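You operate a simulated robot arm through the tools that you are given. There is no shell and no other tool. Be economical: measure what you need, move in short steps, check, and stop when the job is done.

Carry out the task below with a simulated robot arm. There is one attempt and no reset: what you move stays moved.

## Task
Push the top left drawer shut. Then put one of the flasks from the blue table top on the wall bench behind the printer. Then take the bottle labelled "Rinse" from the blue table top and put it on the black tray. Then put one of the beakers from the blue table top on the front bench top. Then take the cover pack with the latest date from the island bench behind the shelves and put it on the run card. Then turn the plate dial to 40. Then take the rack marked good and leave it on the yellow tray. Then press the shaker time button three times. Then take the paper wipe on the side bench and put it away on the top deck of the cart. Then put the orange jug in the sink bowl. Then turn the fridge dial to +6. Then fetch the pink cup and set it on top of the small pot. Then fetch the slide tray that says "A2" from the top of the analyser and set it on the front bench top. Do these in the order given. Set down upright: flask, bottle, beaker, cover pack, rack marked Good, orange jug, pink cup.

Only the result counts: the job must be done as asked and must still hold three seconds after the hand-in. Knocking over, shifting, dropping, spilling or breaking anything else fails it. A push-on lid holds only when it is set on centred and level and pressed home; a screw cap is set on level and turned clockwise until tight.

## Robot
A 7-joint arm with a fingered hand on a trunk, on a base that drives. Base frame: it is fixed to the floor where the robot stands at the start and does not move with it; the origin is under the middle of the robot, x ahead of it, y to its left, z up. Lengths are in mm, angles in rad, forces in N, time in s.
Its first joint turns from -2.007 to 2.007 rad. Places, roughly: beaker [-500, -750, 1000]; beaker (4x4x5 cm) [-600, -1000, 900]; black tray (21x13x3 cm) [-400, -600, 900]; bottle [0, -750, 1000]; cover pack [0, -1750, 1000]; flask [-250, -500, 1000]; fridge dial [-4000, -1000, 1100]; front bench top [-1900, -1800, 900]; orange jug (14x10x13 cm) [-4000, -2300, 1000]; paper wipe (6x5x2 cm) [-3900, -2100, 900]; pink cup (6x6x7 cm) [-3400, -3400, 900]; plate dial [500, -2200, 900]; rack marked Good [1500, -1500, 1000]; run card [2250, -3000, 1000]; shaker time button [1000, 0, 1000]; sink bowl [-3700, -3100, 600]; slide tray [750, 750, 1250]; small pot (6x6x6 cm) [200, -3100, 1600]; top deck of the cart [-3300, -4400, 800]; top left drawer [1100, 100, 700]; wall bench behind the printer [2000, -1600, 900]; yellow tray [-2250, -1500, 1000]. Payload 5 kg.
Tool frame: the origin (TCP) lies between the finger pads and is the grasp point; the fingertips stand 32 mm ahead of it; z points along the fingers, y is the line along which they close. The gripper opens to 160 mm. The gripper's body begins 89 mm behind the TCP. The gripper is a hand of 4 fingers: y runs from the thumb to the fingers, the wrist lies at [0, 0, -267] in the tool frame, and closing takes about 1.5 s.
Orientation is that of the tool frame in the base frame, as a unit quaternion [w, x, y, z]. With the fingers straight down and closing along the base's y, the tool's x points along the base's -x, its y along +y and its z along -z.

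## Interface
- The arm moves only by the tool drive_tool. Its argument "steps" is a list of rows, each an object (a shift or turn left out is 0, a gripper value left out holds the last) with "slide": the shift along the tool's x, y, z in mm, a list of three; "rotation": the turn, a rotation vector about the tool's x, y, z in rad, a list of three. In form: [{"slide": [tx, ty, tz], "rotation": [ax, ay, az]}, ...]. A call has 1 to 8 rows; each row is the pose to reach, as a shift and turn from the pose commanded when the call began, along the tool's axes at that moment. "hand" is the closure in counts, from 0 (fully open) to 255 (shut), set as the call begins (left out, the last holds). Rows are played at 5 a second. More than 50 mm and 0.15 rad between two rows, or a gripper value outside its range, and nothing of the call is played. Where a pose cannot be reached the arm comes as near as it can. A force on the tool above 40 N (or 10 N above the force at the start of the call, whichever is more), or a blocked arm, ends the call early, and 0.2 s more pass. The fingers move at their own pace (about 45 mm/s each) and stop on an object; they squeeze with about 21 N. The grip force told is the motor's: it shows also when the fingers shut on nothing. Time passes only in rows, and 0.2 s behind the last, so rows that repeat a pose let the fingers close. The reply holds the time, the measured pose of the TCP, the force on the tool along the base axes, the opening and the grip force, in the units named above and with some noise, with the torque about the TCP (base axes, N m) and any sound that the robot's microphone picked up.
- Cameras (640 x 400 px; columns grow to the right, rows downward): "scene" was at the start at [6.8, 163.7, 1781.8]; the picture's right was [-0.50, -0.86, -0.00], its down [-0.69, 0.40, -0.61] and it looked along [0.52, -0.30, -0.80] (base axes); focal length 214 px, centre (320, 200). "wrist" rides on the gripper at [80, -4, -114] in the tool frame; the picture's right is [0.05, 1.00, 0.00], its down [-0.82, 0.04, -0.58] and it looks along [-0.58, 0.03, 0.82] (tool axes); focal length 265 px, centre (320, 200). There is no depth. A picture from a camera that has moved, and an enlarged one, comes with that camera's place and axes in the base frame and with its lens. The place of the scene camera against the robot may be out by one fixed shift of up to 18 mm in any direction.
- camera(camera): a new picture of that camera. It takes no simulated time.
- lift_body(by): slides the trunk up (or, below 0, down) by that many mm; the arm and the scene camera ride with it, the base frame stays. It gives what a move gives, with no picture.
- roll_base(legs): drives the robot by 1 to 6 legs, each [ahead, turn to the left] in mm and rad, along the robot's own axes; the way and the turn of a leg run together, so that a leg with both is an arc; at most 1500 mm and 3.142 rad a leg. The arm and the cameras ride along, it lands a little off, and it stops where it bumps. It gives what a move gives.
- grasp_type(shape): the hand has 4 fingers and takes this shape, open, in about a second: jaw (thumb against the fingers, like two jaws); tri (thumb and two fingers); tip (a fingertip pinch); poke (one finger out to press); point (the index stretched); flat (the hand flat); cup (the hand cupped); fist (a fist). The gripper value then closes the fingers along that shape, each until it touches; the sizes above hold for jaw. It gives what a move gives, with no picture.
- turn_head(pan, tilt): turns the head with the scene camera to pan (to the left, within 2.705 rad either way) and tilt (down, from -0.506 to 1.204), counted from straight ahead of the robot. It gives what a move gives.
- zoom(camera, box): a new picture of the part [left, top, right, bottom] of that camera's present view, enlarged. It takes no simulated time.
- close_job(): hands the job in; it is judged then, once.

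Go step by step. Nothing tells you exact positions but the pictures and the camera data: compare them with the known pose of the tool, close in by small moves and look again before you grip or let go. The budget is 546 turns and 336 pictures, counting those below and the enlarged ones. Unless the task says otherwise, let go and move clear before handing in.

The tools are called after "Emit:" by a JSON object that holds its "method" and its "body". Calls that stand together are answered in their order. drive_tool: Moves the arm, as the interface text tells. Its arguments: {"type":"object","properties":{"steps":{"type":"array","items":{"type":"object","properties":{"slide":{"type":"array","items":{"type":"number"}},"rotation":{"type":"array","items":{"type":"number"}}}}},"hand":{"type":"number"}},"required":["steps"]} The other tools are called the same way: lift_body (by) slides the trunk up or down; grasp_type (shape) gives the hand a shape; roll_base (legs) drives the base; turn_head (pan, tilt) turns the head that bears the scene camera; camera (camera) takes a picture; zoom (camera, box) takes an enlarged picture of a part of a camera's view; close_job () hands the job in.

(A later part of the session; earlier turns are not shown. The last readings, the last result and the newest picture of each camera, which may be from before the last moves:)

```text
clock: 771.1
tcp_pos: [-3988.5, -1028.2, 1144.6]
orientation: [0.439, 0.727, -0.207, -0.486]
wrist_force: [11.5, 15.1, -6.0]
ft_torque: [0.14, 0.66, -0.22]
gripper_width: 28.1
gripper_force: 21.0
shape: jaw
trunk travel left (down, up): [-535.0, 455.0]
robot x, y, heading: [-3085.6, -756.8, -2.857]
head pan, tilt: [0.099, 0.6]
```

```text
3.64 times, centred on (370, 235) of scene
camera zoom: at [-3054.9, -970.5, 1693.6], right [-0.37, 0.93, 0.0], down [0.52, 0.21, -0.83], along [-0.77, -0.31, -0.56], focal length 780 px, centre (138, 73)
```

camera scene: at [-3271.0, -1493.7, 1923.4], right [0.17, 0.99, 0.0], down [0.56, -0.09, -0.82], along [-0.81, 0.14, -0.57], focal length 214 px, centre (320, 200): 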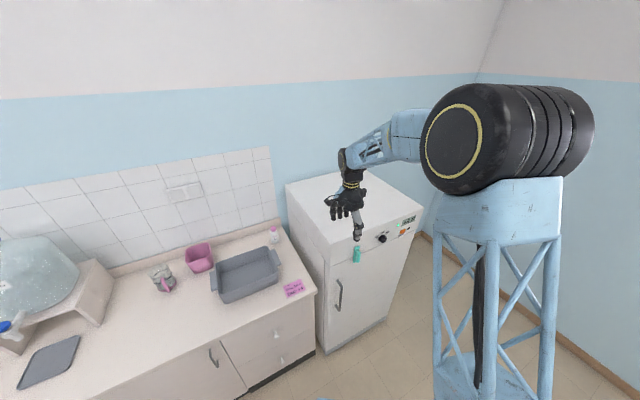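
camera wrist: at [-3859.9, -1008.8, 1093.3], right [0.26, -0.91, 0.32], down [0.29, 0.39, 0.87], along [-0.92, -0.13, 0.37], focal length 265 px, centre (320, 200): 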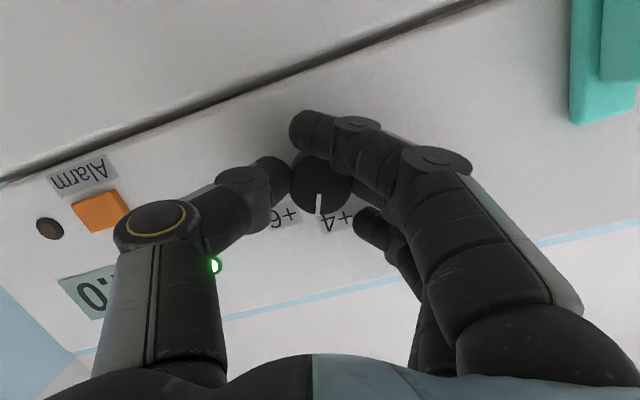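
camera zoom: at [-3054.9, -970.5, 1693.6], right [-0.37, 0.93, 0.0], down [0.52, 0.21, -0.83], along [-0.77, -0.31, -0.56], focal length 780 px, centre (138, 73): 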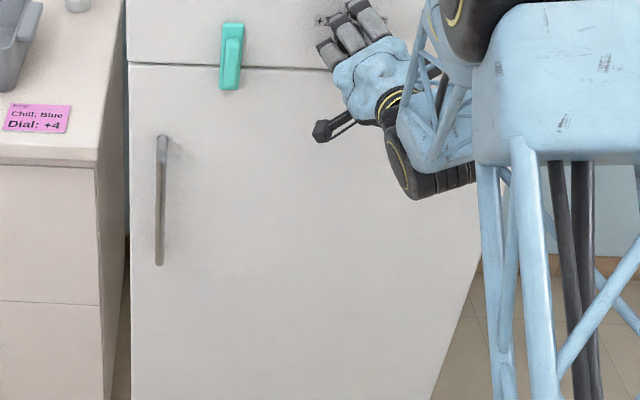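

The pointer is about on +6. Releasing and backing straight out to check.

Emit:
{"method": "drive_tool", "body": {"steps": [{"slide": [0, 0, 0]}, {"slide": [0, 0, 0]}, {"slide": [0, 0, 0]}, {"slide": [0, 0, -15]}, {"slide": [0, 0, -45]}, {"slide": [0, 0, -85]}], "hand": 130}}

Emit:
{"method": "zoom", "body": {"camera": "wrist", "box": [220, 80, 420, 240]}}

```text
clock: 772.5
tcp_pos: [-3912.5, -992.5, 1155.1]
orientation: [0.438, 0.727, -0.206, -0.487]
wrist_force: [-0.1, 0.1, -1.1]
ft_torque: [0.0, -0.02, -0.03]
gripper_width: 77.9
gripper_force: 0.0
shape: jaw
trunk travel left (down, up): [-535.0, 455.0]
robot x, y, heading: [-3093.7, -759.7, -2.867]
head pan, tilt: [0.099, 0.6]
```

```text
2.50 times, centred on (320, 160) of wrist
camera zoom: at [-3776.5, -999.4, 1126.7], right [0.15, -0.57, 0.81], down [0.16, 0.82, 0.55], along [-0.98, 0.05, 0.21], focal length 664 px, centre (320, 300)
```

zoom: 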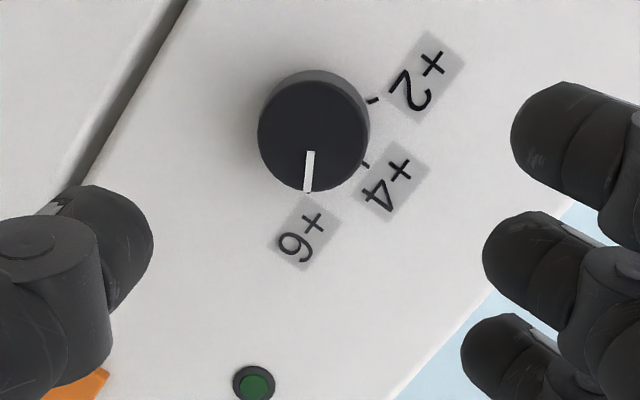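

The pointer is a few degrees short of the +6 tick. Going back in to nudge it about 5° more.

Emit:
{"method": "drive_tool", "body": {"steps": [{"slide": [0, 0, 40]}, {"slide": [0, 0, 70]}, {"slide": [0, 0, 85]}]}}

Emit:
{"method": "drive_tool", "body": {"steps": [{"slide": [0, 0, 0]}, {"slide": [0, 0, 0]}, {"slide": [0, 0, 0]}, {"slide": [0, 0, 0]}, {"slide": [0, 0, 0], "rotation": [-0.01, 0.002, 0.05]}, {"slide": [0, 0, 0], "rotation": [-0.02, 0.003, 0.1]}], "hand": 255}}

Emit:
{"method": "drive_tool", "body": {"steps": [{"slide": [0, 0, 0]}, {"slide": [0, 0, 0]}, {"slide": [0, 0, 0]}, {"slide": [0, 0, -15]}, {"slide": [0, 0, -45]}, {"slide": [0, 0, -85]}], "hand": 130}}

Emit:
{"method": "zoom", "body": {"camera": "wrist", "box": [220, 80, 420, 240]}}

```text
clock: 773.3
tcp_pos: [-3986.0, -1027.7, 1143.0]
orientation: [0.438, 0.728, -0.205, -0.486]
wrist_force: [21.1, 6.2, 0.8]
ft_torque: [-0.37, 1.27, 0.05]
gripper_width: 77.6
gripper_force: 0.0
shape: jaw
trunk travel left (down, up): [-535.0, 455.0]
robot x, y, heading: [-3089.4, -760.2, -2.861]
head pan, tilt: [0.099, 0.6]
```

```text
clock: 774.7
tcp_pos: [-3986.6, -1027.8, 1142.1]
orientation: [0.469, 0.713, -0.235, -0.465]
wrist_force: [27.6, 1.7, -5.4]
ft_torque: [-0.05, 1.66, 0.17]
gripper_width: 31.3
gripper_force: 21.4
shape: jaw
trunk travel left (down, up): [-535.0, 455.0]
robot x, y, heading: [-3087.3, -753.2, -2.864]
head pan, tilt: [0.099, 0.6]
```

```text
clock: 776.1
tcp_pos: [-3911.3, -990.3, 1155.6]
orientation: [0.469, 0.713, -0.237, -0.465]
wrist_force: [0.6, -0.2, 0.4]
ft_torque: [0.0, 0.0, -0.01]
gripper_width: 77.7
gripper_force: 0.0
shape: jaw
trunk travel left (down, up): [-535.0, 455.0]
robot x, y, heading: [-3091.0, -752.4, -2.857]
head pan, tilt: [0.099, 0.6]
```

```text
2.50 times, centred on (320, 160) of wrist
camera zoom: at [-3775.5, -999.9, 1130.7], right [0.12, -0.49, 0.86], down [0.14, 0.87, 0.47], along [-0.98, 0.07, 0.18], focal length 664 px, centre (320, 300)
```

zoom: 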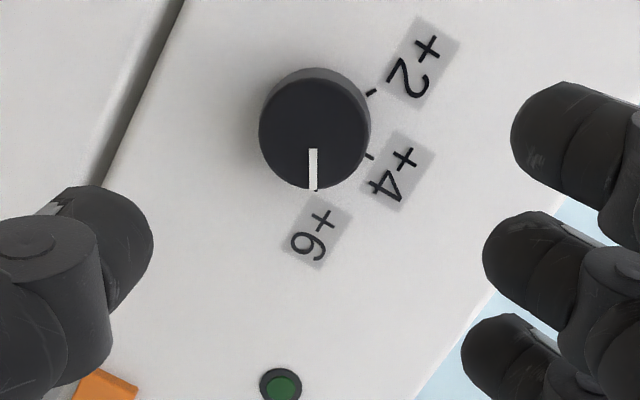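

The pointer is on +6. Unrolling and levelling the hand, then heading for the pink cup by the sink.

Emit:
{"method": "drive_tool", "body": {"steps": [{"slide": [0, 0, -10], "rotation": [0.028, -0.004, -0.137]}, {"slide": [0, 0, -20], "rotation": [0.056, -0.009, -0.275]}, {"slide": [0, 0, -30], "rotation": [0.084, -0.013, -0.412]}, {"slide": [0, 0, -30], "rotation": [0.112, -0.017, -0.549]}, {"slide": [0, 0, -30], "rotation": [0.14, -0.021, -0.686]}, {"slide": [0, 0, -30], "rotation": [0.168, -0.026, -0.824]}, {"slide": [0, 0, -30], "rotation": [0.196, -0.03, -0.961]}, {"slide": [0, 0, -30], "rotation": [0.224, -0.034, -1.098]}]}}

Emit:
{"method": "drive_tool", "body": {"steps": [{"slide": [0, 0, -20], "rotation": [0, 0.145, 0]}, {"slide": [0, 0, -40], "rotation": [0, 0.29, 0]}, {"slide": [0, 0, -60], "rotation": [0, 0.435, 0]}, {"slide": [0, 0, -80], "rotation": [0, 0.58, 0]}, {"slide": [0, 0, -100], "rotation": [0, 0.725, 0]}, {"slide": [0, 0, -120], "rotation": [0, 0.87, 0]}, {"slide": [0, 0, -140], "rotation": [0, 1.015, 0]}, {"slide": [0, 0, -160], "rotation": [0, 1.16, 0]}], "hand": 60}}

```text
clock: 777.9
tcp_pos: [-3886.1, -976.3, 1157.9]
orientation: [0.074, 0.769, 0.115, -0.624]
wrist_force: [-0.5, 0.1, 0.1]
ft_torque: [0.02, -0.02, 0.02]
gripper_width: 77.4
gripper_force: 0.2
shape: jaw
trunk travel left (down, up): [-535.0, 455.0]
robot x, y, heading: [-3089.1, -758.0, -2.859]
head pan, tilt: [0.099, 0.6]
```

```text
clock: 779.7
tcp_pos: [-3734.7, -940.8, 1192.8]
orientation: [0.0, 0.985, 0.138, -0.099]
wrist_force: [0.6, -1.1, 0.5]
ft_torque: [0.06, 0.03, -0.01]
gripper_width: 122.0
gripper_force: 0.0
shape: jaw
trunk travel left (down, up): [-535.0, 455.0]
robot x, y, heading: [-3092.5, -762.0, -2.86]
head pan, tilt: [0.099, 0.6]
```

Emit:
{"method": "drive_tool", "body": {"steps": [{"slide": [0, 0, 0], "rotation": [0, 0.1, 0]}, {"slide": [0, 0, 0], "rotation": [0, 0.2, 0]}]}}

Emit:
{"method": "lift_body", "body": {"by": 250}}

Emit:
{"method": "roll_base", "body": {"legs": [[0, 1.401], [1234, 0], [1234, 0], [0, -1.381]]}}

Emit:
{"method": "turn_head", "body": {"pan": 0.0, "tilt": 0.8}}

Emit:
{"method": "camera", "body": {"camera": "scene"}}

```text
clock: 780.3
tcp_pos: [-3736.8, -936.1, 1189.8]
orientation: [-0.013, 0.991, 0.136, -0.002]
wrist_force: [0.0, -0.7, 0.2]
ft_torque: [0.03, -0.02, 0.0]
gripper_width: 122.4
gripper_force: 0.0
shape: jaw
trunk travel left (down, up): [-535.0, 455.0]
robot x, y, heading: [-3090.6, -760.4, -2.857]
head pan, tilt: [0.099, 0.6]
```

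```text
clock: 782.9
tcp_pos: [-3736.5, -936.7, 1442.2]
orientation: [-0.013, 0.991, 0.137, -0.001]
wrist_force: [0.0, -0.2, 0.0]
ft_torque: [-0.03, -0.05, -0.01]
gripper_width: 122.3
gripper_force: 0.0
shape: jaw
trunk travel left (down, up): [-785.0, 205.0]
robot x, y, heading: [-3087.6, -757.1, -2.864]
head pan, tilt: [0.099, 0.6]
```

```text
clock: 802.4
tcp_pos: [-3417.9, -3401.3, 1441.4]
orientation: [-0.013, 0.991, 0.134, -0.002]
wrist_force: [0.7, -0.4, 0.5]
ft_torque: [-0.01, -0.01, -0.01]
gripper_width: 122.2
gripper_force: 0.0
shape: jaw
trunk travel left (down, up): [-785.0, 205.0]
robot x, y, heading: [-2770.6, -3227.7, -2.871]
head pan, tilt: [0.099, 0.6]
```

```text
clock: 803.1
tcp_pos: [-3415.7, -3402.0, 1441.4]
orientation: [-0.013, 0.991, 0.133, -0.002]
wrist_force: [0.0, 0.6, 0.7]
ft_torque: [-0.01, 0.0, -0.01]
gripper_width: 122.0
gripper_force: 0.0
shape: jaw
trunk travel left (down, up): [-785.0, 205.0]
robot x, y, heading: [-2773.8, -3227.8, -2.873]
head pan, tilt: [0.0, 0.799]
```

```text
56 pictures are left
camera scene: at [-2732.4, -3430.4, 1926.6], right [-0.27, 0.96, 0.0], down [0.69, 0.19, -0.7], along [-0.67, -0.19, -0.72], focal length 214 px, centre (320, 200)
```

scene: 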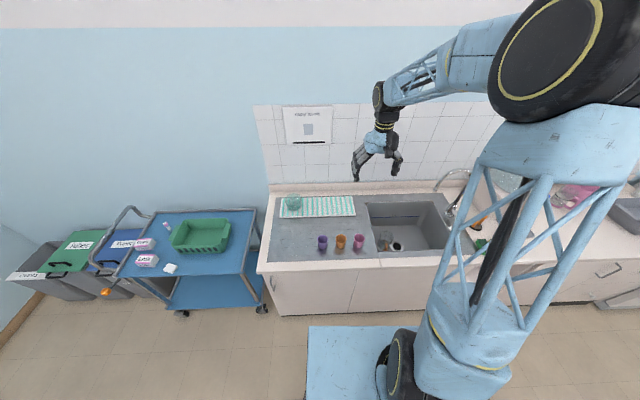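

The pink cup is right below the hand, near (-3411, -3405). Turning the tool so the fingers close front-to-back, and lowering.

Emit:
{"method": "drive_tool", "body": {"steps": [{"slide": [0, 0, 0], "rotation": [0, 0, -0.148]}, {"slide": [0, 0, 0], "rotation": [0, 0, -0.296]}, {"slide": [0, 0, 0], "rotation": [0, 0, -0.444]}, {"slide": [0, 0, 0], "rotation": [0, 0, -0.592]}, {"slide": [0, 0, 0], "rotation": [0, 0, -0.74]}, {"slide": [0, 0, 0], "rotation": [0, 0, -0.888]}, {"slide": [0, 0, 0], "rotation": [0, 0, -1.036]}, {"slide": [0, 0, 0], "rotation": [0, 0, -1.184]}]}}

Emit:
{"method": "drive_tool", "body": {"steps": [{"slide": [0, 0, 0], "rotation": [0, 0, -0.14]}, {"slide": [0, 0, 0], "rotation": [0, 0, -0.28]}, {"slide": [0, 0, 0], "rotation": [0, 0, -0.41]}], "hand": 100}}

Emit:
{"method": "lift_body", "body": {"by": -350}}

Emit:
{"method": "camera", "body": {"camera": "wrist"}}

```text
clock: 804.9
tcp_pos: [-3416.7, -3402.1, 1441.1]
orientation: [-0.012, 0.747, 0.665, 0.006]
wrist_force: [-0.1, 0.1, 0.3]
ft_torque: [0.05, 0.0, 0.01]
gripper_width: 122.5
gripper_force: 0.1
shape: jaw
trunk travel left (down, up): [-785.0, 205.0]
robot x, y, heading: [-2771.6, -3225.7, -2.867]
head pan, tilt: [0.0, 0.799]
```

```text
clock: 805.7
tcp_pos: [-3417.1, -3400.9, 1441.7]
orientation: [-0.011, 0.597, 0.802, 0.007]
wrist_force: [0.3, 0.3, -0.2]
ft_torque: [-0.02, -0.01, -0.02]
gripper_width: 97.9
gripper_force: 0.1
shape: jaw
trunk travel left (down, up): [-785.0, 205.0]
robot x, y, heading: [-2769.5, -3226.3, -2.87]
head pan, tilt: [0.0, 0.799]
```

```text
clock: 809.1
tcp_pos: [-3417.0, -3402.5, 1091.5]
orientation: [-0.01, 0.598, 0.801, 0.008]
wrist_force: [-0.4, -0.3, -0.8]
ft_torque: [-0.01, -0.03, 0.01]
gripper_width: 98.2
gripper_force: 0.1
shape: jaw
trunk travel left (down, up): [-435.0, 555.0]
robot x, y, heading: [-2770.8, -3226.5, -2.867]
head pan, tilt: [0.0, 0.799]
```

```text
55 pictures are left
camera wrist: at [-3443.5, -3329.7, 1208.2], right [0.94, 0.34, 0.0], down [0.28, -0.78, 0.56], along [0.19, -0.52, -0.83], focal length 265 px, centre (320, 200)
```

wrist: 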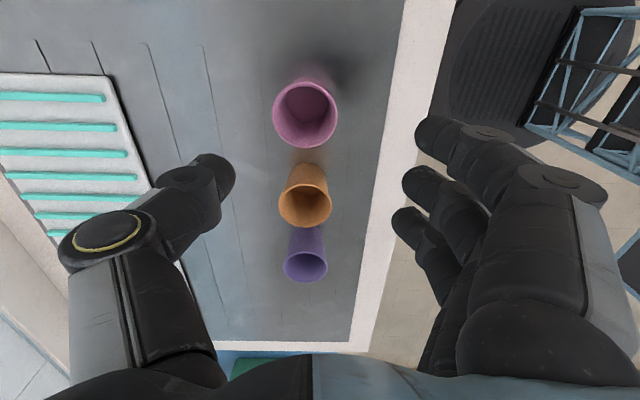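

Emit:
{"method": "drive_tool", "body": {"steps": [{"slide": [8, -15, 40]}, {"slide": [8, -15, 80]}, {"slide": [8, -15, 115]}, {"slide": [8, -15, 145]}]}}

Emit:
{"method": "camera", "body": {"camera": "wrist"}}

```text
clock: 810.1
tcp_pos: [-3436.3, -3396.3, 945.9]
orientation: [-0.011, 0.597, 0.802, 0.008]
wrist_force: [0.1, -0.2, -0.2]
ft_torque: [0.01, 0.0, 0.0]
gripper_width: 97.6
gripper_force: 0.0
shape: jaw
trunk travel left (down, up): [-435.0, 555.0]
robot x, y, heading: [-2768.6, -3226.2, -2.865]
head pan, tilt: [0.0, 0.799]
```

```text
54 pictures are left
camera wrist: at [-3462.2, -3322.9, 1062.7], right [0.94, 0.34, 0.0], down [0.28, -0.78, 0.56], along [0.19, -0.52, -0.83], focal length 265 px, centre (320, 200)
```

wrist: 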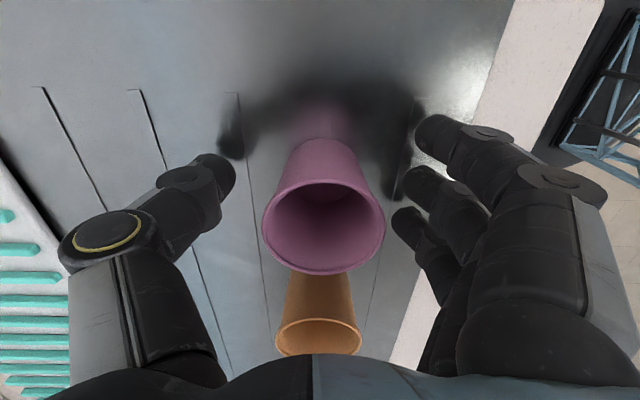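

Emit:
{"method": "drive_tool", "body": {"steps": [{"slide": [0, 0, 0]}, {"slide": [0, 0, 0]}, {"slide": [0, 0, 0]}, {"slide": [0, 0, 0]}, {"slide": [0, 0, 0]}, {"slide": [0, 0, 0]}], "hand": 255}}

Emit:
{"method": "drive_tool", "body": {"steps": [{"slide": [0, 0, -10]}, {"slide": [0, 0, -40]}, {"slide": [0, 0, -80]}, {"slide": [0, 0, -120]}, {"slide": [0, 0, -160]}]}}

Emit:
{"method": "camera", "body": {"camera": "wrist"}}

```text
clock: 811.5
tcp_pos: [-3434.9, -3395.6, 947.9]
orientation: [-0.01, 0.598, 0.802, 0.008]
wrist_force: [0.5, -0.2, 0.5]
ft_torque: [0.05, -0.01, -0.06]
gripper_width: 34.2
gripper_force: 9.0
shape: jaw
trunk travel left (down, up): [-435.0, 555.0]
robot x, y, heading: [-2767.7, -3227.5, -2.875]
head pan, tilt: [0.0, 0.799]
```

```text
clock: 812.8
tcp_pos: [-3433.9, -3398.8, 1107.4]
orientation: [-0.011, 0.598, 0.802, 0.008]
wrist_force: [-0.3, 1.2, -0.7]
ft_torque: [-0.03, 0.02, 0.01]
gripper_width: 32.9
gripper_force: 20.9
shape: jaw
trunk travel left (down, up): [-435.0, 555.0]
robot x, y, heading: [-2770.4, -3225.8, -2.874]
head pan, tilt: [0.0, 0.799]
```

```text
53 pictures are left
camera wrist: at [-3460.2, -3325.9, 1223.3], right [0.94, 0.34, 0.0], down [0.28, -0.78, 0.56], along [0.19, -0.52, -0.83], focal length 265 px, centre (320, 200)
```

wrist: 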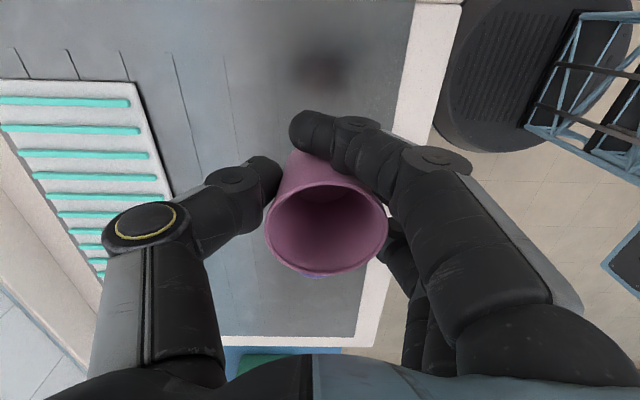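

The cup is held upright. Raising, then driving round to the west side of the island shelves where the small pot is.

Emit:
{"method": "lift_body", "body": {"by": 400}}

Emit:
{"method": "roll_base", "body": {"legs": [[0, 2.464], [947, 0], [0, 0.666], [776, 0], [750, 0]]}}

Emit:
{"method": "lift_body", "body": {"by": 150}}

Emit:
{"method": "turn_head", "body": {"pan": 0.3, "tilt": 0.45}}

Emit:
{"method": "camera", "body": {"camera": "scene"}}

```text
clock: 816.6
tcp_pos: [-3435.4, -3398.9, 1507.8]
orientation: [-0.011, 0.597, 0.802, 0.007]
wrist_force: [0.2, 0.1, -0.6]
ft_torque: [-0.01, 0.0, 0.01]
gripper_width: 32.9
gripper_force: 20.9
shape: jaw
trunk travel left (down, up): [-835.0, 155.0]
robot x, y, heading: [-2772.1, -3223.6, -2.869]
head pan, tilt: [0.0, 0.799]
```

```text
clock: 835.9
tcp_pos: [27.5, -3034.8, 1506.8]
orientation: [0.015, 0.807, -0.59, 0.007]
wrist_force: [-13.3, -3.4, 2.4]
ft_torque: [0.18, -0.74, 0.05]
gripper_width: 30.2
gripper_force: 20.7
shape: jaw
trunk travel left (down, up): [-835.0, 155.0]
robot x, y, heading: [-626.6, -3214.2, 0.287]
head pan, tilt: [0.0, 0.799]
stopped in leg 5: the force on the tool passed its limit at 79 N (the readings are from after the stop); the commanded pose is now the measured one
```

```text
clock: 837.7
tcp_pos: [29.4, -3034.7, 1654.7]
orientation: [0.014, 0.807, -0.591, 0.006]
wrist_force: [-0.5, 0.4, 0.9]
ft_torque: [0.02, 0.01, 0.0]
gripper_width: 31.4
gripper_force: 21.1
shape: jaw
trunk travel left (down, up): [-985.0, 5.0]
robot x, y, heading: [-624.6, -3215.1, 0.29]
head pan, tilt: [0.0, 0.799]
```

```text
clock: 838.5
tcp_pos: [29.1, -3035.4, 1654.9]
orientation: [0.014, 0.807, -0.591, 0.007]
wrist_force: [0.2, -0.9, -0.9]
ft_torque: [-0.03, 0.03, 0.04]
gripper_width: 31.1
gripper_force: 21.6
shape: jaw
trunk travel left (down, up): [-985.0, 5.0]
robot x, y, heading: [-629.5, -3217.4, 0.292]
head pan, tilt: [0.3, 0.45]
```

```text
52 pictures are left
camera scene: at [-663.4, -2989.6, 2157.0], right [0.56, -0.83, 0.0], down [-0.36, -0.24, -0.9], along [0.75, 0.5, -0.44], focal length 214 px, centre (320, 200)
```

scene: 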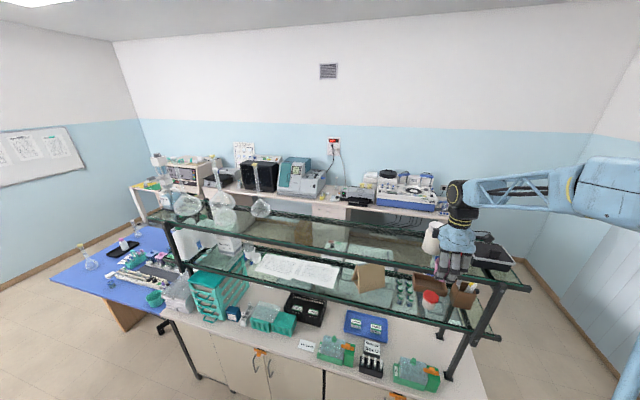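

I brushed the shelf edge with the hand on arrival. Zooming to check the shelf and find the pot.

Emit:
{"method": "zoom", "body": {"camera": "scene", "box": [360, 190, 540, 330]}}

Emit:
{"method": "camera", "body": {"camera": "wrist"}}

```text
2.86 times, centred on (450, 260) of scene
camera zoom: at [-663.4, -2989.6, 2157.0], right [0.56, -0.83, 0.0], down [-0.36, -0.24, -0.9], along [0.75, 0.5, -0.44], focal length 613 px, centre (-51, 29)
```

zoom: 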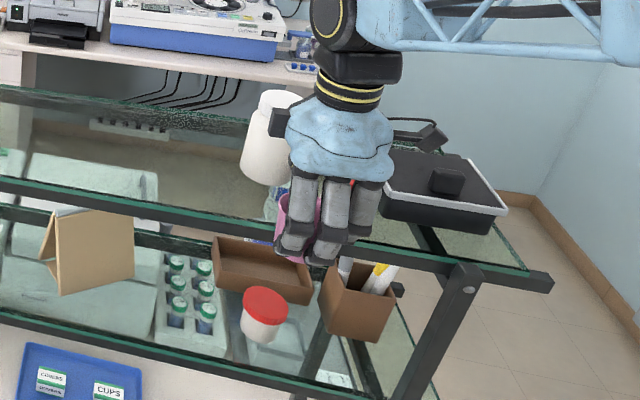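

```text
50 pictures are left
camera wrist: at [58.8, -3107.1, 1772.2], right [-0.94, -0.35, 0.02], down [-0.28, 0.78, 0.56], along [-0.21, 0.51, -0.83], focal length 265 px, centre (320, 200)
```

wrist: 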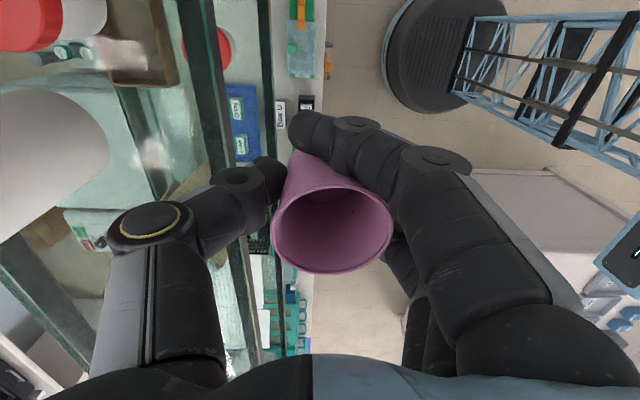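

The red-lidded pot on the top shelf is the target, roughly (190, -3065). Raising the hand and pulling back for a clear view.

Emit:
{"method": "drive_tool", "body": {"steps": [{"slide": [0, 30, -35]}, {"slide": [0, 60, -65]}, {"slide": [0, 95, -100]}]}}

Emit:
{"method": "turn_head", "body": {"pan": 0.1, "tilt": 0.5}}

Emit:
{"method": "zoom", "body": {"camera": "scene", "box": [260, 140, 440, 280]}}

```text
clock: 839.5
tcp_pos: [-65.9, -3032.7, 1756.6]
orientation: [0.013, 0.825, -0.565, 0.005]
wrist_force: [1.1, -1.9, -0.5]
ft_torque: [0.21, 0.12, 0.01]
gripper_width: 31.4
gripper_force: 20.9
shape: jaw
trunk travel left (down, up): [-985.0, 5.0]
robot x, y, heading: [-628.6, -3216.9, 0.288]
head pan, tilt: [0.3, 0.45]
stopped in row 3: the arm was blocked; the commanded pose is now the measured one
```

```text
clock: 840.2
tcp_pos: [-71.1, -3024.4, 1756.6]
orientation: [0.015, 0.826, -0.564, 0.007]
wrist_force: [0.2, 0.5, -0.3]
ft_torque: [-0.05, -0.02, -0.01]
gripper_width: 30.9
gripper_force: 21.2
shape: jaw
trunk travel left (down, up): [-985.0, 5.0]
robot x, y, heading: [-630.0, -3215.9, 0.291]
head pan, tilt: [0.099, 0.499]
```

```text
2.86 times, centred on (350, 210) of scene
camera zoom: at [-657.2, -3003.6, 2152.3], right [0.38, -0.92, 0.0], down [-0.44, -0.18, -0.88], along [0.81, 0.33, -0.48], focal length 613 px, centre (234, 171)
```

zoom: 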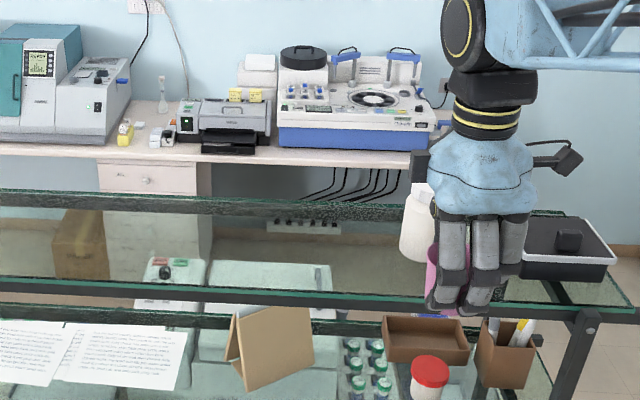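

The hand hides the pot. I'll reposition the base a little closer and further south so the pot is at a comfortable reach.

Emit:
{"method": "roll_base", "body": {"legs": [[0, -0.54], [173, 0], [0, 0.54]]}}

Emit:
{"method": "camera", "body": {"camera": "wrist"}}

```text
clock: 844.9
tcp_pos: [95.4, -3054.2, 1756.9]
orientation: [0.015, 0.832, -0.554, 0.008]
wrist_force: [-0.4, 0.3, -0.3]
ft_torque: [-0.03, -0.02, 0.0]
gripper_width: 31.3
gripper_force: 21.1
shape: jaw
trunk travel left (down, up): [-985.0, 5.0]
robot x, y, heading: [-457.6, -3254.4, 0.309]
head pan, tilt: [0.099, 0.499]
```

```text
48 pictures are left
camera wrist: at [130.8, -3124.2, 1873.7], right [-0.9, -0.43, 0.02], down [-0.35, 0.75, 0.55], along [-0.25, 0.49, -0.83], focal length 265 px, centre (320, 200)
```

wrist: 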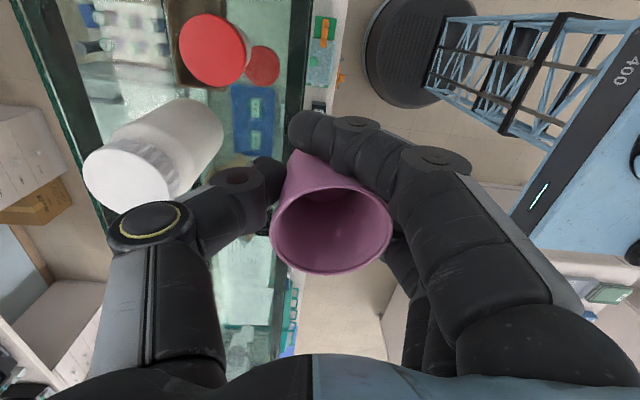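

The pot is at about (203, -3069) with its lid top near 1610. Moving the cup over it.

Emit:
{"method": "drive_tool", "body": {"steps": [{"slide": [21, -33, 0]}, {"slide": [42, -66, 0]}, {"slide": [62, -99, 0]}]}}

Emit:
{"method": "camera", "body": {"camera": "wrist"}}

Emit:
{"method": "zoom", "body": {"camera": "scene", "box": [280, 150, 420, 270]}}

```text
clock: 845.7
tcp_pos: [216.0, -3075.7, 1757.3]
orientation: [0.015, 0.832, -0.554, 0.007]
wrist_force: [1.7, -0.8, -1.0]
ft_torque: [0.05, 0.11, 0.0]
gripper_width: 30.9
gripper_force: 20.7
shape: jaw
trunk travel left (down, up): [-985.0, 5.0]
robot x, y, heading: [-458.0, -3256.9, 0.31]
head pan, tilt: [0.099, 0.499]
```

```text
47 pictures are left
camera wrist: at [251.2, -3144.7, 1873.0], right [-0.9, -0.43, 0.02], down [-0.35, 0.75, 0.56], along [-0.25, 0.49, -0.83], focal length 265 px, centre (320, 200)
```

wrist: 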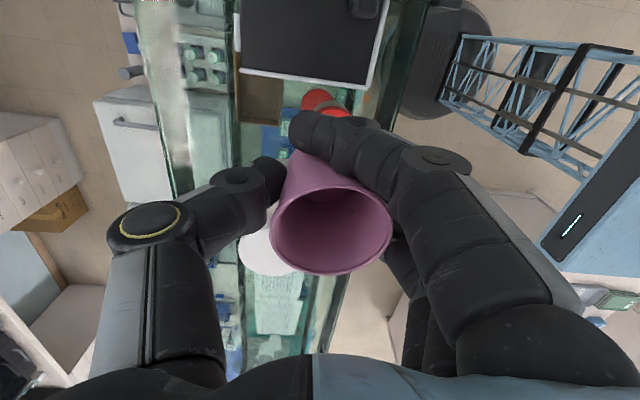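

```text
3.33 times, centred on (350, 210) of scene
camera zoom: at [-485.9, -3048.6, 2152.6], right [0.4, -0.92, 0.0], down [-0.44, -0.19, -0.88], along [0.8, 0.35, -0.48], focal length 715 px, centre (220, 167)
```

zoom: 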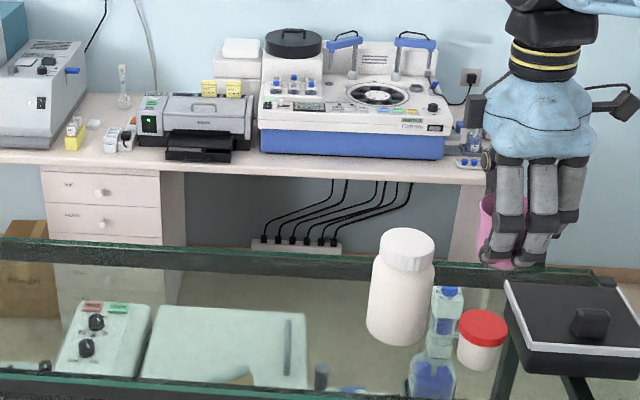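

Pot ≈ (200, -3070); the cup is about 9 mm too far east. Correcting and lowering most of the way.

Emit:
{"method": "drive_tool", "body": {"steps": [{"slide": [-4, 7, 20]}, {"slide": [-4, 7, 40]}, {"slide": [-4, 7, 60]}]}}

Emit:
{"method": "zoom", "body": {"camera": "scene", "box": [340, 190, 420, 270]}}

```text
clock: 846.5
tcp_pos: [205.1, -3074.2, 1697.7]
orientation: [0.015, 0.833, -0.554, 0.008]
wrist_force: [-0.4, 0.8, -0.3]
ft_torque: [-0.04, 0.0, 0.01]
gripper_width: 31.2
gripper_force: 20.5
shape: jaw
trunk travel left (down, up): [-985.0, 5.0]
robot x, y, heading: [-453.1, -3259.6, 0.316]
head pan, tilt: [0.099, 0.499]
```

```text
5.00 times, centred on (380, 230) of scene
camera zoom: at [-490.7, -3047.4, 2152.6], right [0.4, -0.92, 0.0], down [-0.44, -0.19, -0.88], along [0.8, 0.35, -0.48], focal length 1072 px, centre (20, 50)
```

zoom: 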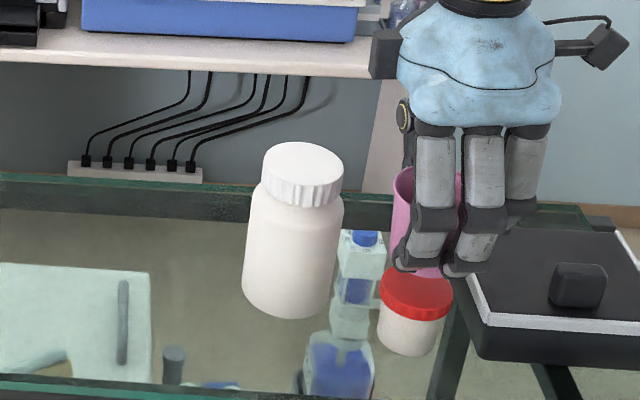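

Cup and pot line up to within a few millimetres. Lowering gently.

Emit:
{"method": "drive_tool", "body": {"steps": [{"slide": [0, 0, 8]}, {"slide": [0, 0, 16]}]}}

Emit:
{"method": "drive_tool", "body": {"steps": [{"slide": [0, 0, 4]}, {"slide": [0, 0, 8]}]}}

Emit:
{"method": "zoom", "body": {"camera": "scene", "box": [340, 190, 420, 270]}}

```text
clock: 847.1
tcp_pos: [203.6, -3074.4, 1682.1]
orientation: [0.014, 0.832, -0.554, 0.008]
wrist_force: [0.4, -1.0, -0.6]
ft_torque: [0.0, -0.01, 0.01]
gripper_width: 31.2
gripper_force: 20.9
shape: jaw
trunk travel left (down, up): [-985.0, 5.0]
robot x, y, heading: [-455.3, -3257.0, 0.315]
head pan, tilt: [0.099, 0.499]
```

```text
clock: 847.7
tcp_pos: [202.5, -3076.1, 1674.0]
orientation: [0.014, 0.832, -0.555, 0.007]
wrist_force: [0.1, 0.4, -1.5]
ft_torque: [0.01, -0.01, 0.01]
gripper_width: 31.0
gripper_force: 20.7
shape: jaw
trunk travel left (down, up): [-985.0, 5.0]
robot x, y, heading: [-453.3, -3255.8, 0.313]
head pan, tilt: [0.099, 0.499]
```

```text
5.00 times, centred on (380, 230) of scene
camera zoom: at [-490.6, -3048.0, 2152.6], right [0.4, -0.92, 0.0], down [-0.44, -0.19, -0.88], along [0.8, 0.35, -0.48], focal length 1072 px, centre (20, 50)
```

zoom: 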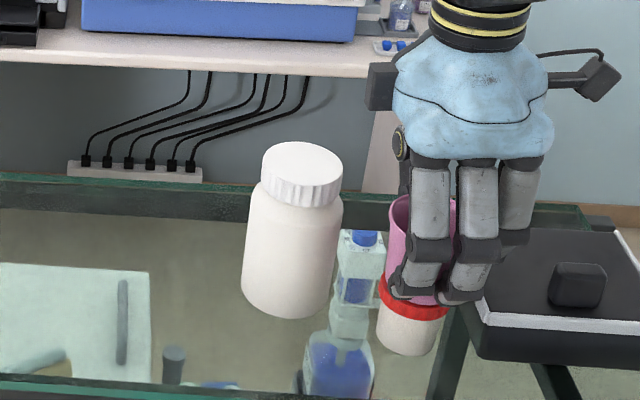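

Emit:
{"method": "drive_tool", "body": {"steps": [{"slide": [0, -2, 4]}, {"slide": [0, -2, 7]}]}}

Emit:
{"method": "drive_tool", "body": {"steps": [{"slide": [0, 0, 3]}, {"slide": [0, 0, 5]}]}}

```text
clock: 848.3
tcp_pos: [203.2, -3075.0, 1669.8]
orientation: [0.014, 0.832, -0.554, 0.009]
wrist_force: [-0.6, -0.5, 20.5]
ft_torque: [0.08, 0.16, 0.03]
gripper_width: 32.3
gripper_force: 20.6
shape: jaw
trunk travel left (down, up): [-985.0, 5.0]
robot x, y, heading: [-457.9, -3259.1, 0.313]
head pan, tilt: [0.099, 0.499]
```

```text
clock: 848.9
tcp_pos: [201.7, -3076.8, 1662.5]
orientation: [0.013, 0.832, -0.555, 0.007]
wrist_force: [0.5, -0.1, 13.8]
ft_torque: [0.09, 0.0, -0.02]
gripper_width: 30.2
gripper_force: 21.4
shape: jaw
trunk travel left (down, up): [-985.0, 5.0]
robot x, y, heading: [-458.9, -3257.4, 0.309]
head pan, tilt: [0.099, 0.499]
```

Contact. Checking, then releasing gently.

Emit:
{"method": "zoom", "body": {"camera": "scene", "box": [340, 190, 420, 270]}}

Emit:
{"method": "drive_tool", "body": {"steps": [{"slide": [0, 0, -1]}, {"slide": [0, 0, -1]}, {"slide": [0, 0, -1]}, {"slide": [0, 0, -1]}], "hand": 130}}

Emit:
{"method": "camera", "body": {"camera": "wrist"}}

```text
5.00 times, centred on (380, 230) of scene
camera zoom: at [-492.3, -3048.4, 2152.6], right [0.4, -0.92, 0.0], down [-0.44, -0.19, -0.88], along [0.81, 0.35, -0.48], focal length 1072 px, centre (20, 50)
```

zoom: 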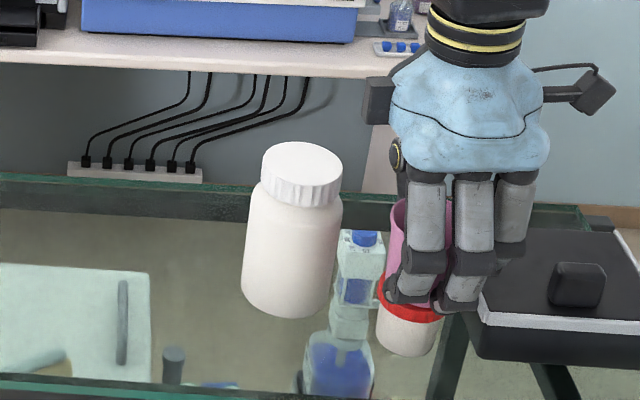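

```text
clock: 849.9
tcp_pos: [204.8, -3075.3, 1663.2]
orientation: [0.015, 0.832, -0.554, 0.007]
wrist_force: [0.1, -0.7, 0.0]
ft_torque: [-0.01, 0.0, 0.01]
gripper_width: 77.8
gripper_force: 0.1
shape: jaw
trunk travel left (down, up): [-985.0, 5.0]
robot x, y, heading: [-455.9, -3254.6, 0.315]
head pan, tilt: [0.099, 0.499]
```

```text
42 pictures are left
camera wrist: at [239.5, -3144.4, 1779.4], right [-0.9, -0.43, 0.02], down [-0.35, 0.75, 0.55], along [-0.25, 0.49, -0.83], focal length 265 px, centre (320, 200)
```

wrist: 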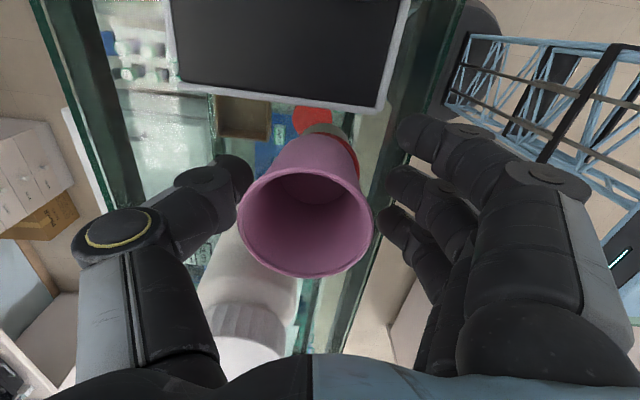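

The cup stands on the pot. Opening wider before rising so nothing catches the rim.

Emit:
{"method": "drive_tool", "body": {"steps": [{"slide": [0, -4, 0]}, {"slide": [0, -6, 0]}, {"slide": [0, -6, 0]}, {"slide": [0, -6, 0]}], "hand": 70}}

Emit:
{"method": "drive_tool", "body": {"steps": [{"slide": [0, 0, -15]}, {"slide": [0, 0, -40]}, {"slide": [0, 0, -70]}, {"slide": [0, 0, -100]}, {"slide": [0, 0, -130]}]}}

Emit:
{"method": "camera", "body": {"camera": "wrist"}}

Emit:
{"method": "zoom", "body": {"camera": "scene", "box": [340, 190, 420, 270]}}

```text
clock: 850.9
tcp_pos: [209.8, -3073.4, 1662.6]
orientation: [0.014, 0.832, -0.555, 0.008]
wrist_force: [0.3, 0.1, 0.2]
ft_torque: [0.01, 0.02, -0.04]
gripper_width: 115.6
gripper_force: 0.2
shape: jaw
trunk travel left (down, up): [-985.0, 5.0]
robot x, y, heading: [-457.9, -3260.2, 0.31]
head pan, tilt: [0.099, 0.499]
```

```text
clock: 852.1
tcp_pos: [210.2, -3068.4, 1794.0]
orientation: [0.015, 0.832, -0.554, 0.007]
wrist_force: [-0.1, 0.0, 0.5]
ft_torque: [-0.03, -0.01, -0.03]
gripper_width: 115.6
gripper_force: 0.1
shape: jaw
trunk travel left (down, up): [-985.0, 5.0]
robot x, y, heading: [-459.0, -3253.8, 0.314]
head pan, tilt: [0.099, 0.499]
```

```text
41 pictures are left
camera wrist: at [245.5, -3136.6, 1909.6], right [-0.9, -0.43, 0.02], down [-0.35, 0.75, 0.55], along [-0.25, 0.49, -0.83], focal length 265 px, centre (320, 200)
```

wrist: 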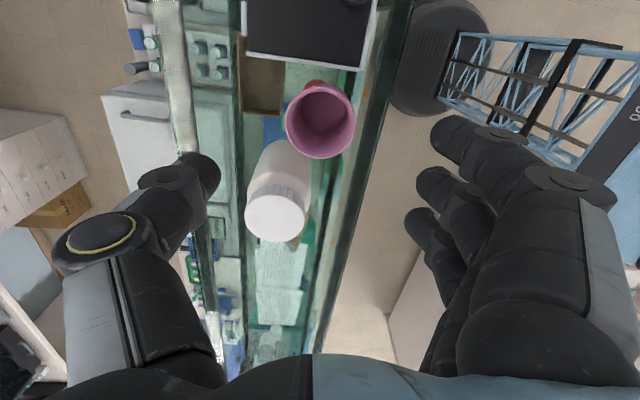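

```text
5.00 times, centred on (380, 230) of scene
camera zoom: at [-491.1, -3047.4, 2152.5], right [0.4, -0.92, 0.0], down [-0.44, -0.19, -0.88], along [0.8, 0.35, -0.48], focal length 1072 px, centre (20, 50)
```

zoom: 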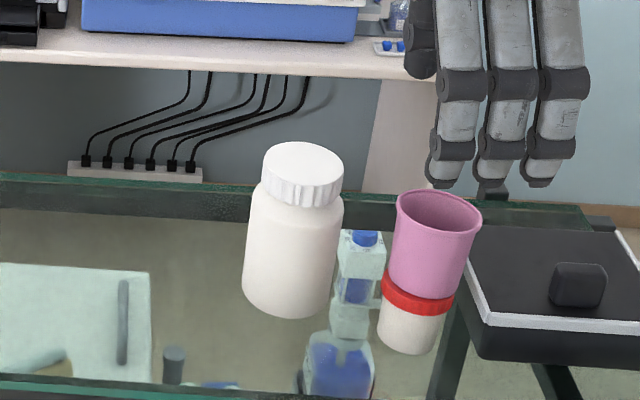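

The cup stands upright on the pot. Last is the A2 slide tray on the analyser; backing out and driving round by the aisle.

Emit:
{"method": "roll_base", "body": {"legs": [[-300, 0], [0, 1.33], [1290, 0], [0, 0.25], [1446, 0]]}}

Emit:
{"method": "roll_base", "body": {"legs": [[0, -0.634], [618, 0], [0, -0.837], [612, 0], [0, 0.17]]}}

```text
clock: 871.3
tcp_pos: [-1561.6, -49.4, 1793.2]
orientation: [0.004, 0.976, 0.216, 0.016]
wrist_force: [1.3, -0.7, -0.1]
ft_torque: [-0.06, 0.0, 0.0]
gripper_width: 115.5
gripper_force: 0.0
shape: jaw
trunk travel left (down, up): [-985.0, 5.0]
robot x, y, heading: [-1347.0, -714.4, 1.924]
head pan, tilt: [0.099, 0.499]
```

```text
clock: 882.7
tcp_pos: [-28.6, 519.0, 1793.3]
orientation: [0.013, 0.904, -0.427, 0.01]
wrist_force: [-0.7, 0.4, 0.1]
ft_torque: [-0.01, 0.0, -0.01]
gripper_width: 115.6
gripper_force: 0.1
shape: jaw
trunk travel left (down, up): [-985.0, 5.0]
robot x, y, heading: [-612.3, 144.1, 0.602]
head pan, tilt: [0.099, 0.499]
```

Emit:
{"method": "roll_base", "body": {"legs": [[0, -0.048], [790, 0], [0, -0.25]]}}

Emit:
{"method": "turn_head", "body": {"pan": 0.1, "tilt": 0.8}}

Emit:
{"method": "camera", "body": {"camera": "scene"}}

```text
clock: 888.3
tcp_pos: [739.1, 760.0, 1793.1]
orientation: [0.014, 0.832, -0.555, 0.007]
wrist_force: [-0.8, -0.6, 0.2]
ft_torque: [0.03, 0.02, -0.01]
gripper_width: 115.6
gripper_force: 0.0
shape: jaw
trunk travel left (down, up): [-985.0, 5.0]
robot x, y, heading: [70.7, 573.6, 0.316]
head pan, tilt: [0.099, 0.499]
```

```text
clock: 889.1
tcp_pos: [739.1, 762.4, 1792.1]
orientation: [0.014, 0.832, -0.554, 0.008]
wrist_force: [0.4, -0.5, -1.0]
ft_torque: [-0.01, 0.04, -0.01]
gripper_width: 115.9
gripper_force: 0.0
shape: jaw
trunk travel left (down, up): [-985.0, 5.0]
robot x, y, heading: [69.0, 571.1, 0.313]
head pan, tilt: [0.099, 0.799]
```

```text
39 pictures are left
camera scene: at [27.5, 778.4, 2126.6], right [0.4, -0.92, 0.0], down [-0.66, -0.29, -0.7], along [0.64, 0.28, -0.72], focal length 214 px, centre (320, 200)
```

scene: 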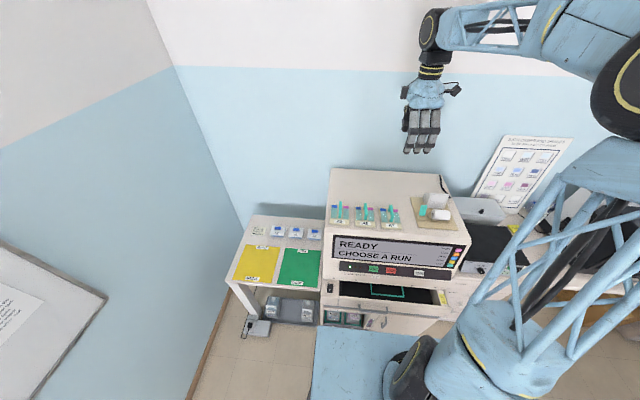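

Emit:
{"method": "zoom", "body": {"camera": "scene", "box": [320, 190, 420, 240]}}

```text
6.40 times, centred on (370, 215) of scene
camera zoom: at [27.5, 778.4, 2126.6], right [0.4, -0.92, 0.0], down [-0.66, -0.29, -0.7], along [0.64, 0.28, -0.72], focal length 1373 px, centre (0, 104)
```

zoom: 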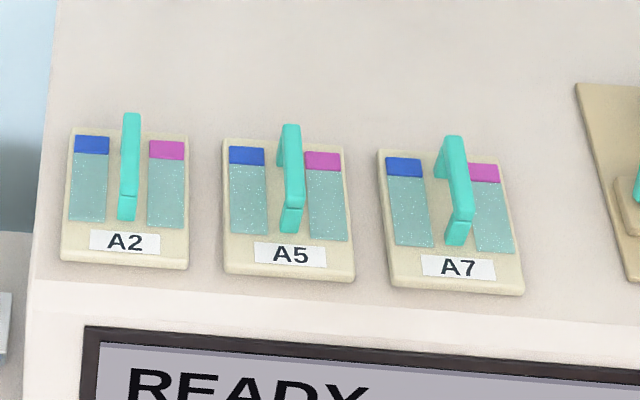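

A2 is the left tray, with a thin teal handle at about (736, 976). Turning the tool to close across the handle, moving over and lowering.

Emit:
{"method": "drive_tool", "body": {"steps": [{"slide": [-25, -10, 0], "rotation": [0, 0, 0.145]}, {"slide": [-49, -21, 0], "rotation": [0, 0, 0.29]}, {"slide": [-74, -31, 0], "rotation": [0, 0, 0.435]}, {"slide": [-98, -41, 0], "rotation": [0, 0, 0.58]}, {"slide": [-123, -52, 0], "rotation": [0, 0, 0.725]}, {"slide": [-148, -62, 0], "rotation": [0, 0, 0.87]}, {"slide": [-172, -73, 0], "rotation": [0, 0, 1.015]}, {"slide": [-197, -83, 0], "rotation": [0, 0, 1.16]}], "hand": 130}}

Emit:
{"method": "drive_tool", "body": {"steps": [{"slide": [0, 0, 0], "rotation": [0, 0, 0.13]}, {"slide": [0, 0, 0], "rotation": [0, 0, 0.26]}, {"slide": [0, 0, 0], "rotation": [0, 0, 0.39]}, {"slide": [0, 0, 0], "rotation": [0, 0, 0.515]}]}}

Emit:
{"method": "lift_body", "body": {"by": -330}}

Emit:
{"method": "camera", "body": {"camera": "wrist"}}

```text
clock: 890.9
tcp_pos: [737.9, 979.3, 1785.2]
orientation: [-0.008, -0.393, 0.92, -0.015]
wrist_force: [0.5, -0.6, 0.0]
ft_torque: [-0.07, 0.02, 0.01]
gripper_width: 79.1
gripper_force: 0.0
shape: jaw
trunk travel left (down, up): [-985.0, 5.0]
robot x, y, heading: [69.9, 570.5, 0.307]
head pan, tilt: [0.099, 0.799]
```

```text
clock: 891.9
tcp_pos: [739.3, 976.2, 1785.2]
orientation: [-0.004, -0.145, 0.989, -0.016]
wrist_force: [0.8, -0.6, 0.3]
ft_torque: [0.02, 0.0, 0.03]
gripper_width: 79.2
gripper_force: 0.1
shape: jaw
trunk travel left (down, up): [-985.0, 5.0]
robot x, y, heading: [71.8, 573.3, 0.31]
head pan, tilt: [0.099, 0.799]
```

```text
clock: 895.2
tcp_pos: [738.7, 975.4, 1455.9]
orientation: [-0.004, -0.145, 0.989, -0.016]
wrist_force: [-0.1, 0.8, 0.4]
ft_torque: [-0.01, -0.01, -0.03]
gripper_width: 79.1
gripper_force: 0.0
shape: jaw
trunk travel left (down, up): [-655.0, 335.0]
robot x, y, heading: [70.4, 571.8, 0.315]
head pan, tilt: [0.099, 0.799]
```

```text
37 pictures are left
camera wrist: at [663.4, 951.5, 1571.3], right [-0.34, 0.94, -0.03], down [0.77, 0.29, 0.57], along [0.54, 0.17, -0.82], focal length 265 px, centre (320, 200)
```

wrist: 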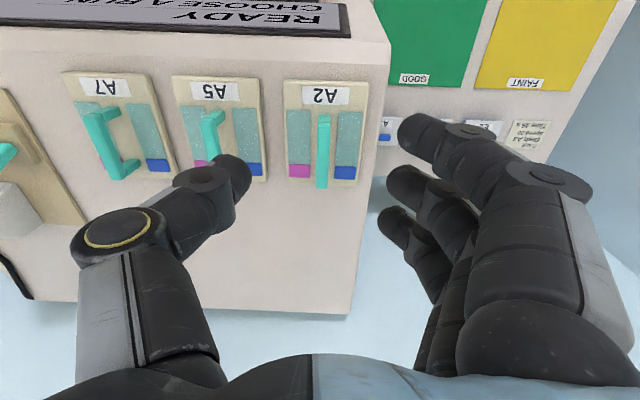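

Emit:
{"method": "drive_tool", "body": {"steps": [{"slide": [-20, 1, 10], "rotation": [-0.03, -0.013, 0]}, {"slide": [-40, 2, 40], "rotation": [-0.03, -0.013, 0]}, {"slide": [-40, 2, 80], "rotation": [-0.03, -0.013, 0]}]}}

Emit:
{"method": "camera", "body": {"camera": "wrist"}}

```text
clock: 896.0
tcp_pos: [775.8, 985.1, 1375.3]
orientation: [0.0, -0.146, 0.989, 0.0]
wrist_force: [0.0, -0.9, 0.4]
ft_torque: [0.01, 0.03, 0.02]
gripper_width: 79.2
gripper_force: 0.0
shape: jaw
trunk travel left (down, up): [-655.0, 335.0]
robot x, y, heading: [71.2, 572.2, 0.311]
head pan, tilt: [0.099, 0.799]
```

```text
36 pictures are left
camera wrist: at [699.7, 957.7, 1489.7], right [-0.34, 0.94, 0.0], down [0.77, 0.27, 0.58], along [0.54, 0.19, -0.82], focal length 265 px, centre (320, 200)
```

wrist: 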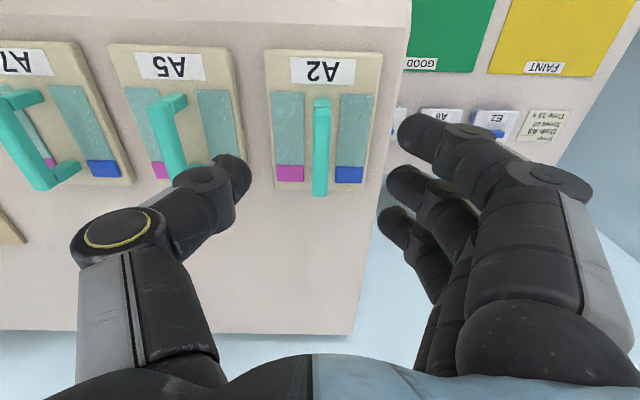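

The tray sits higher than I thought: base near 1316, handle top near 1344, 15 mm closer to me. Adjusting and lowering onto the handle.

Emit:
{"method": "drive_tool", "body": {"steps": [{"slide": [8, 0, 0]}, {"slide": [15, 0, 0]}, {"slide": [15, 0, 8]}, {"slide": [15, 0, 15]}]}}

Emit:
{"method": "camera", "body": {"camera": "wrist"}}

```text
clock: 897.0
tcp_pos: [762.2, 982.6, 1360.8]
orientation: [0.0, -0.146, 0.989, 0.001]
wrist_force: [-0.3, -0.1, 1.5]
ft_torque: [0.01, -0.01, 0.02]
gripper_width: 79.0
gripper_force: 0.1
shape: jaw
trunk travel left (down, up): [-655.0, 335.0]
robot x, y, heading: [72.9, 568.8, 0.314]
head pan, tilt: [0.099, 0.799]
```

```text
35 pictures are left
camera wrist: at [685.6, 954.8, 1474.6], right [-0.34, 0.94, 0.0], down [0.77, 0.27, 0.58], along [0.54, 0.19, -0.82], focal length 265 px, centre (320, 200)
```

wrist: 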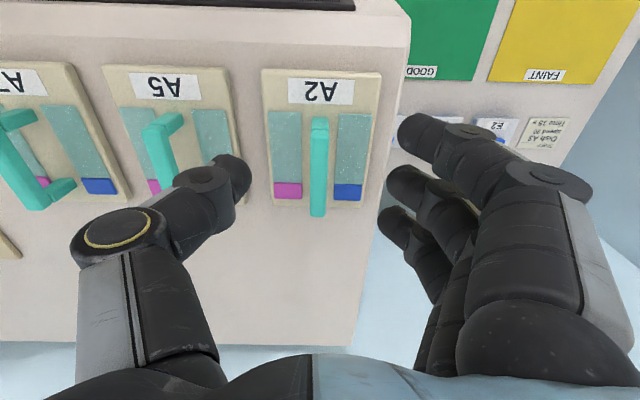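

A recheck with the label sizes puts the base at about 1258 and the handle at (778, 986), top near 1293. Moving forward again and lowering.

Emit:
{"method": "drive_tool", "body": {"steps": [{"slide": [-9, 0, 0]}, {"slide": [-17, 0, 10]}, {"slide": [-17, 0, 30]}, {"slide": [-17, 0, 45]}]}}

Emit:
{"method": "camera", "body": {"camera": "wrist"}}

```text
clock: 898.0
tcp_pos: [779.5, 985.4, 1315.2]
orientation: [0.0, -0.145, 0.989, 0.0]
wrist_force: [0.6, 0.6, -0.1]
ft_torque: [0.01, 0.01, 0.0]
gripper_width: 79.1
gripper_force: 0.0
shape: jaw
trunk travel left (down, up): [-655.0, 335.0]
robot x, y, heading: [70.2, 574.0, 0.312]
head pan, tilt: [0.099, 0.799]
```

```text
34 pictures are left
camera wrist: at [702.7, 959.2, 1428.8], right [-0.34, 0.94, 0.0], down [0.77, 0.27, 0.58], along [0.54, 0.19, -0.82], focal length 265 px, centre (320, 200)
```

wrist: 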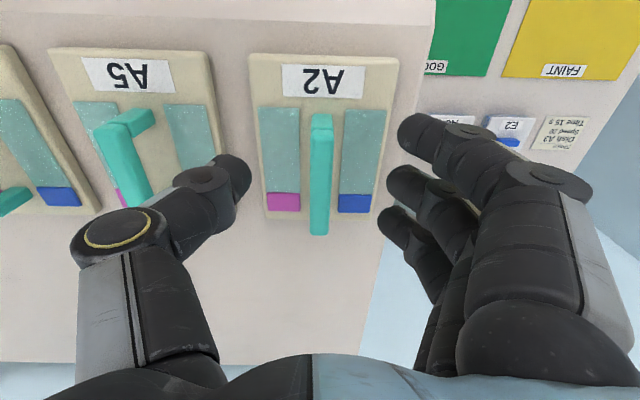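

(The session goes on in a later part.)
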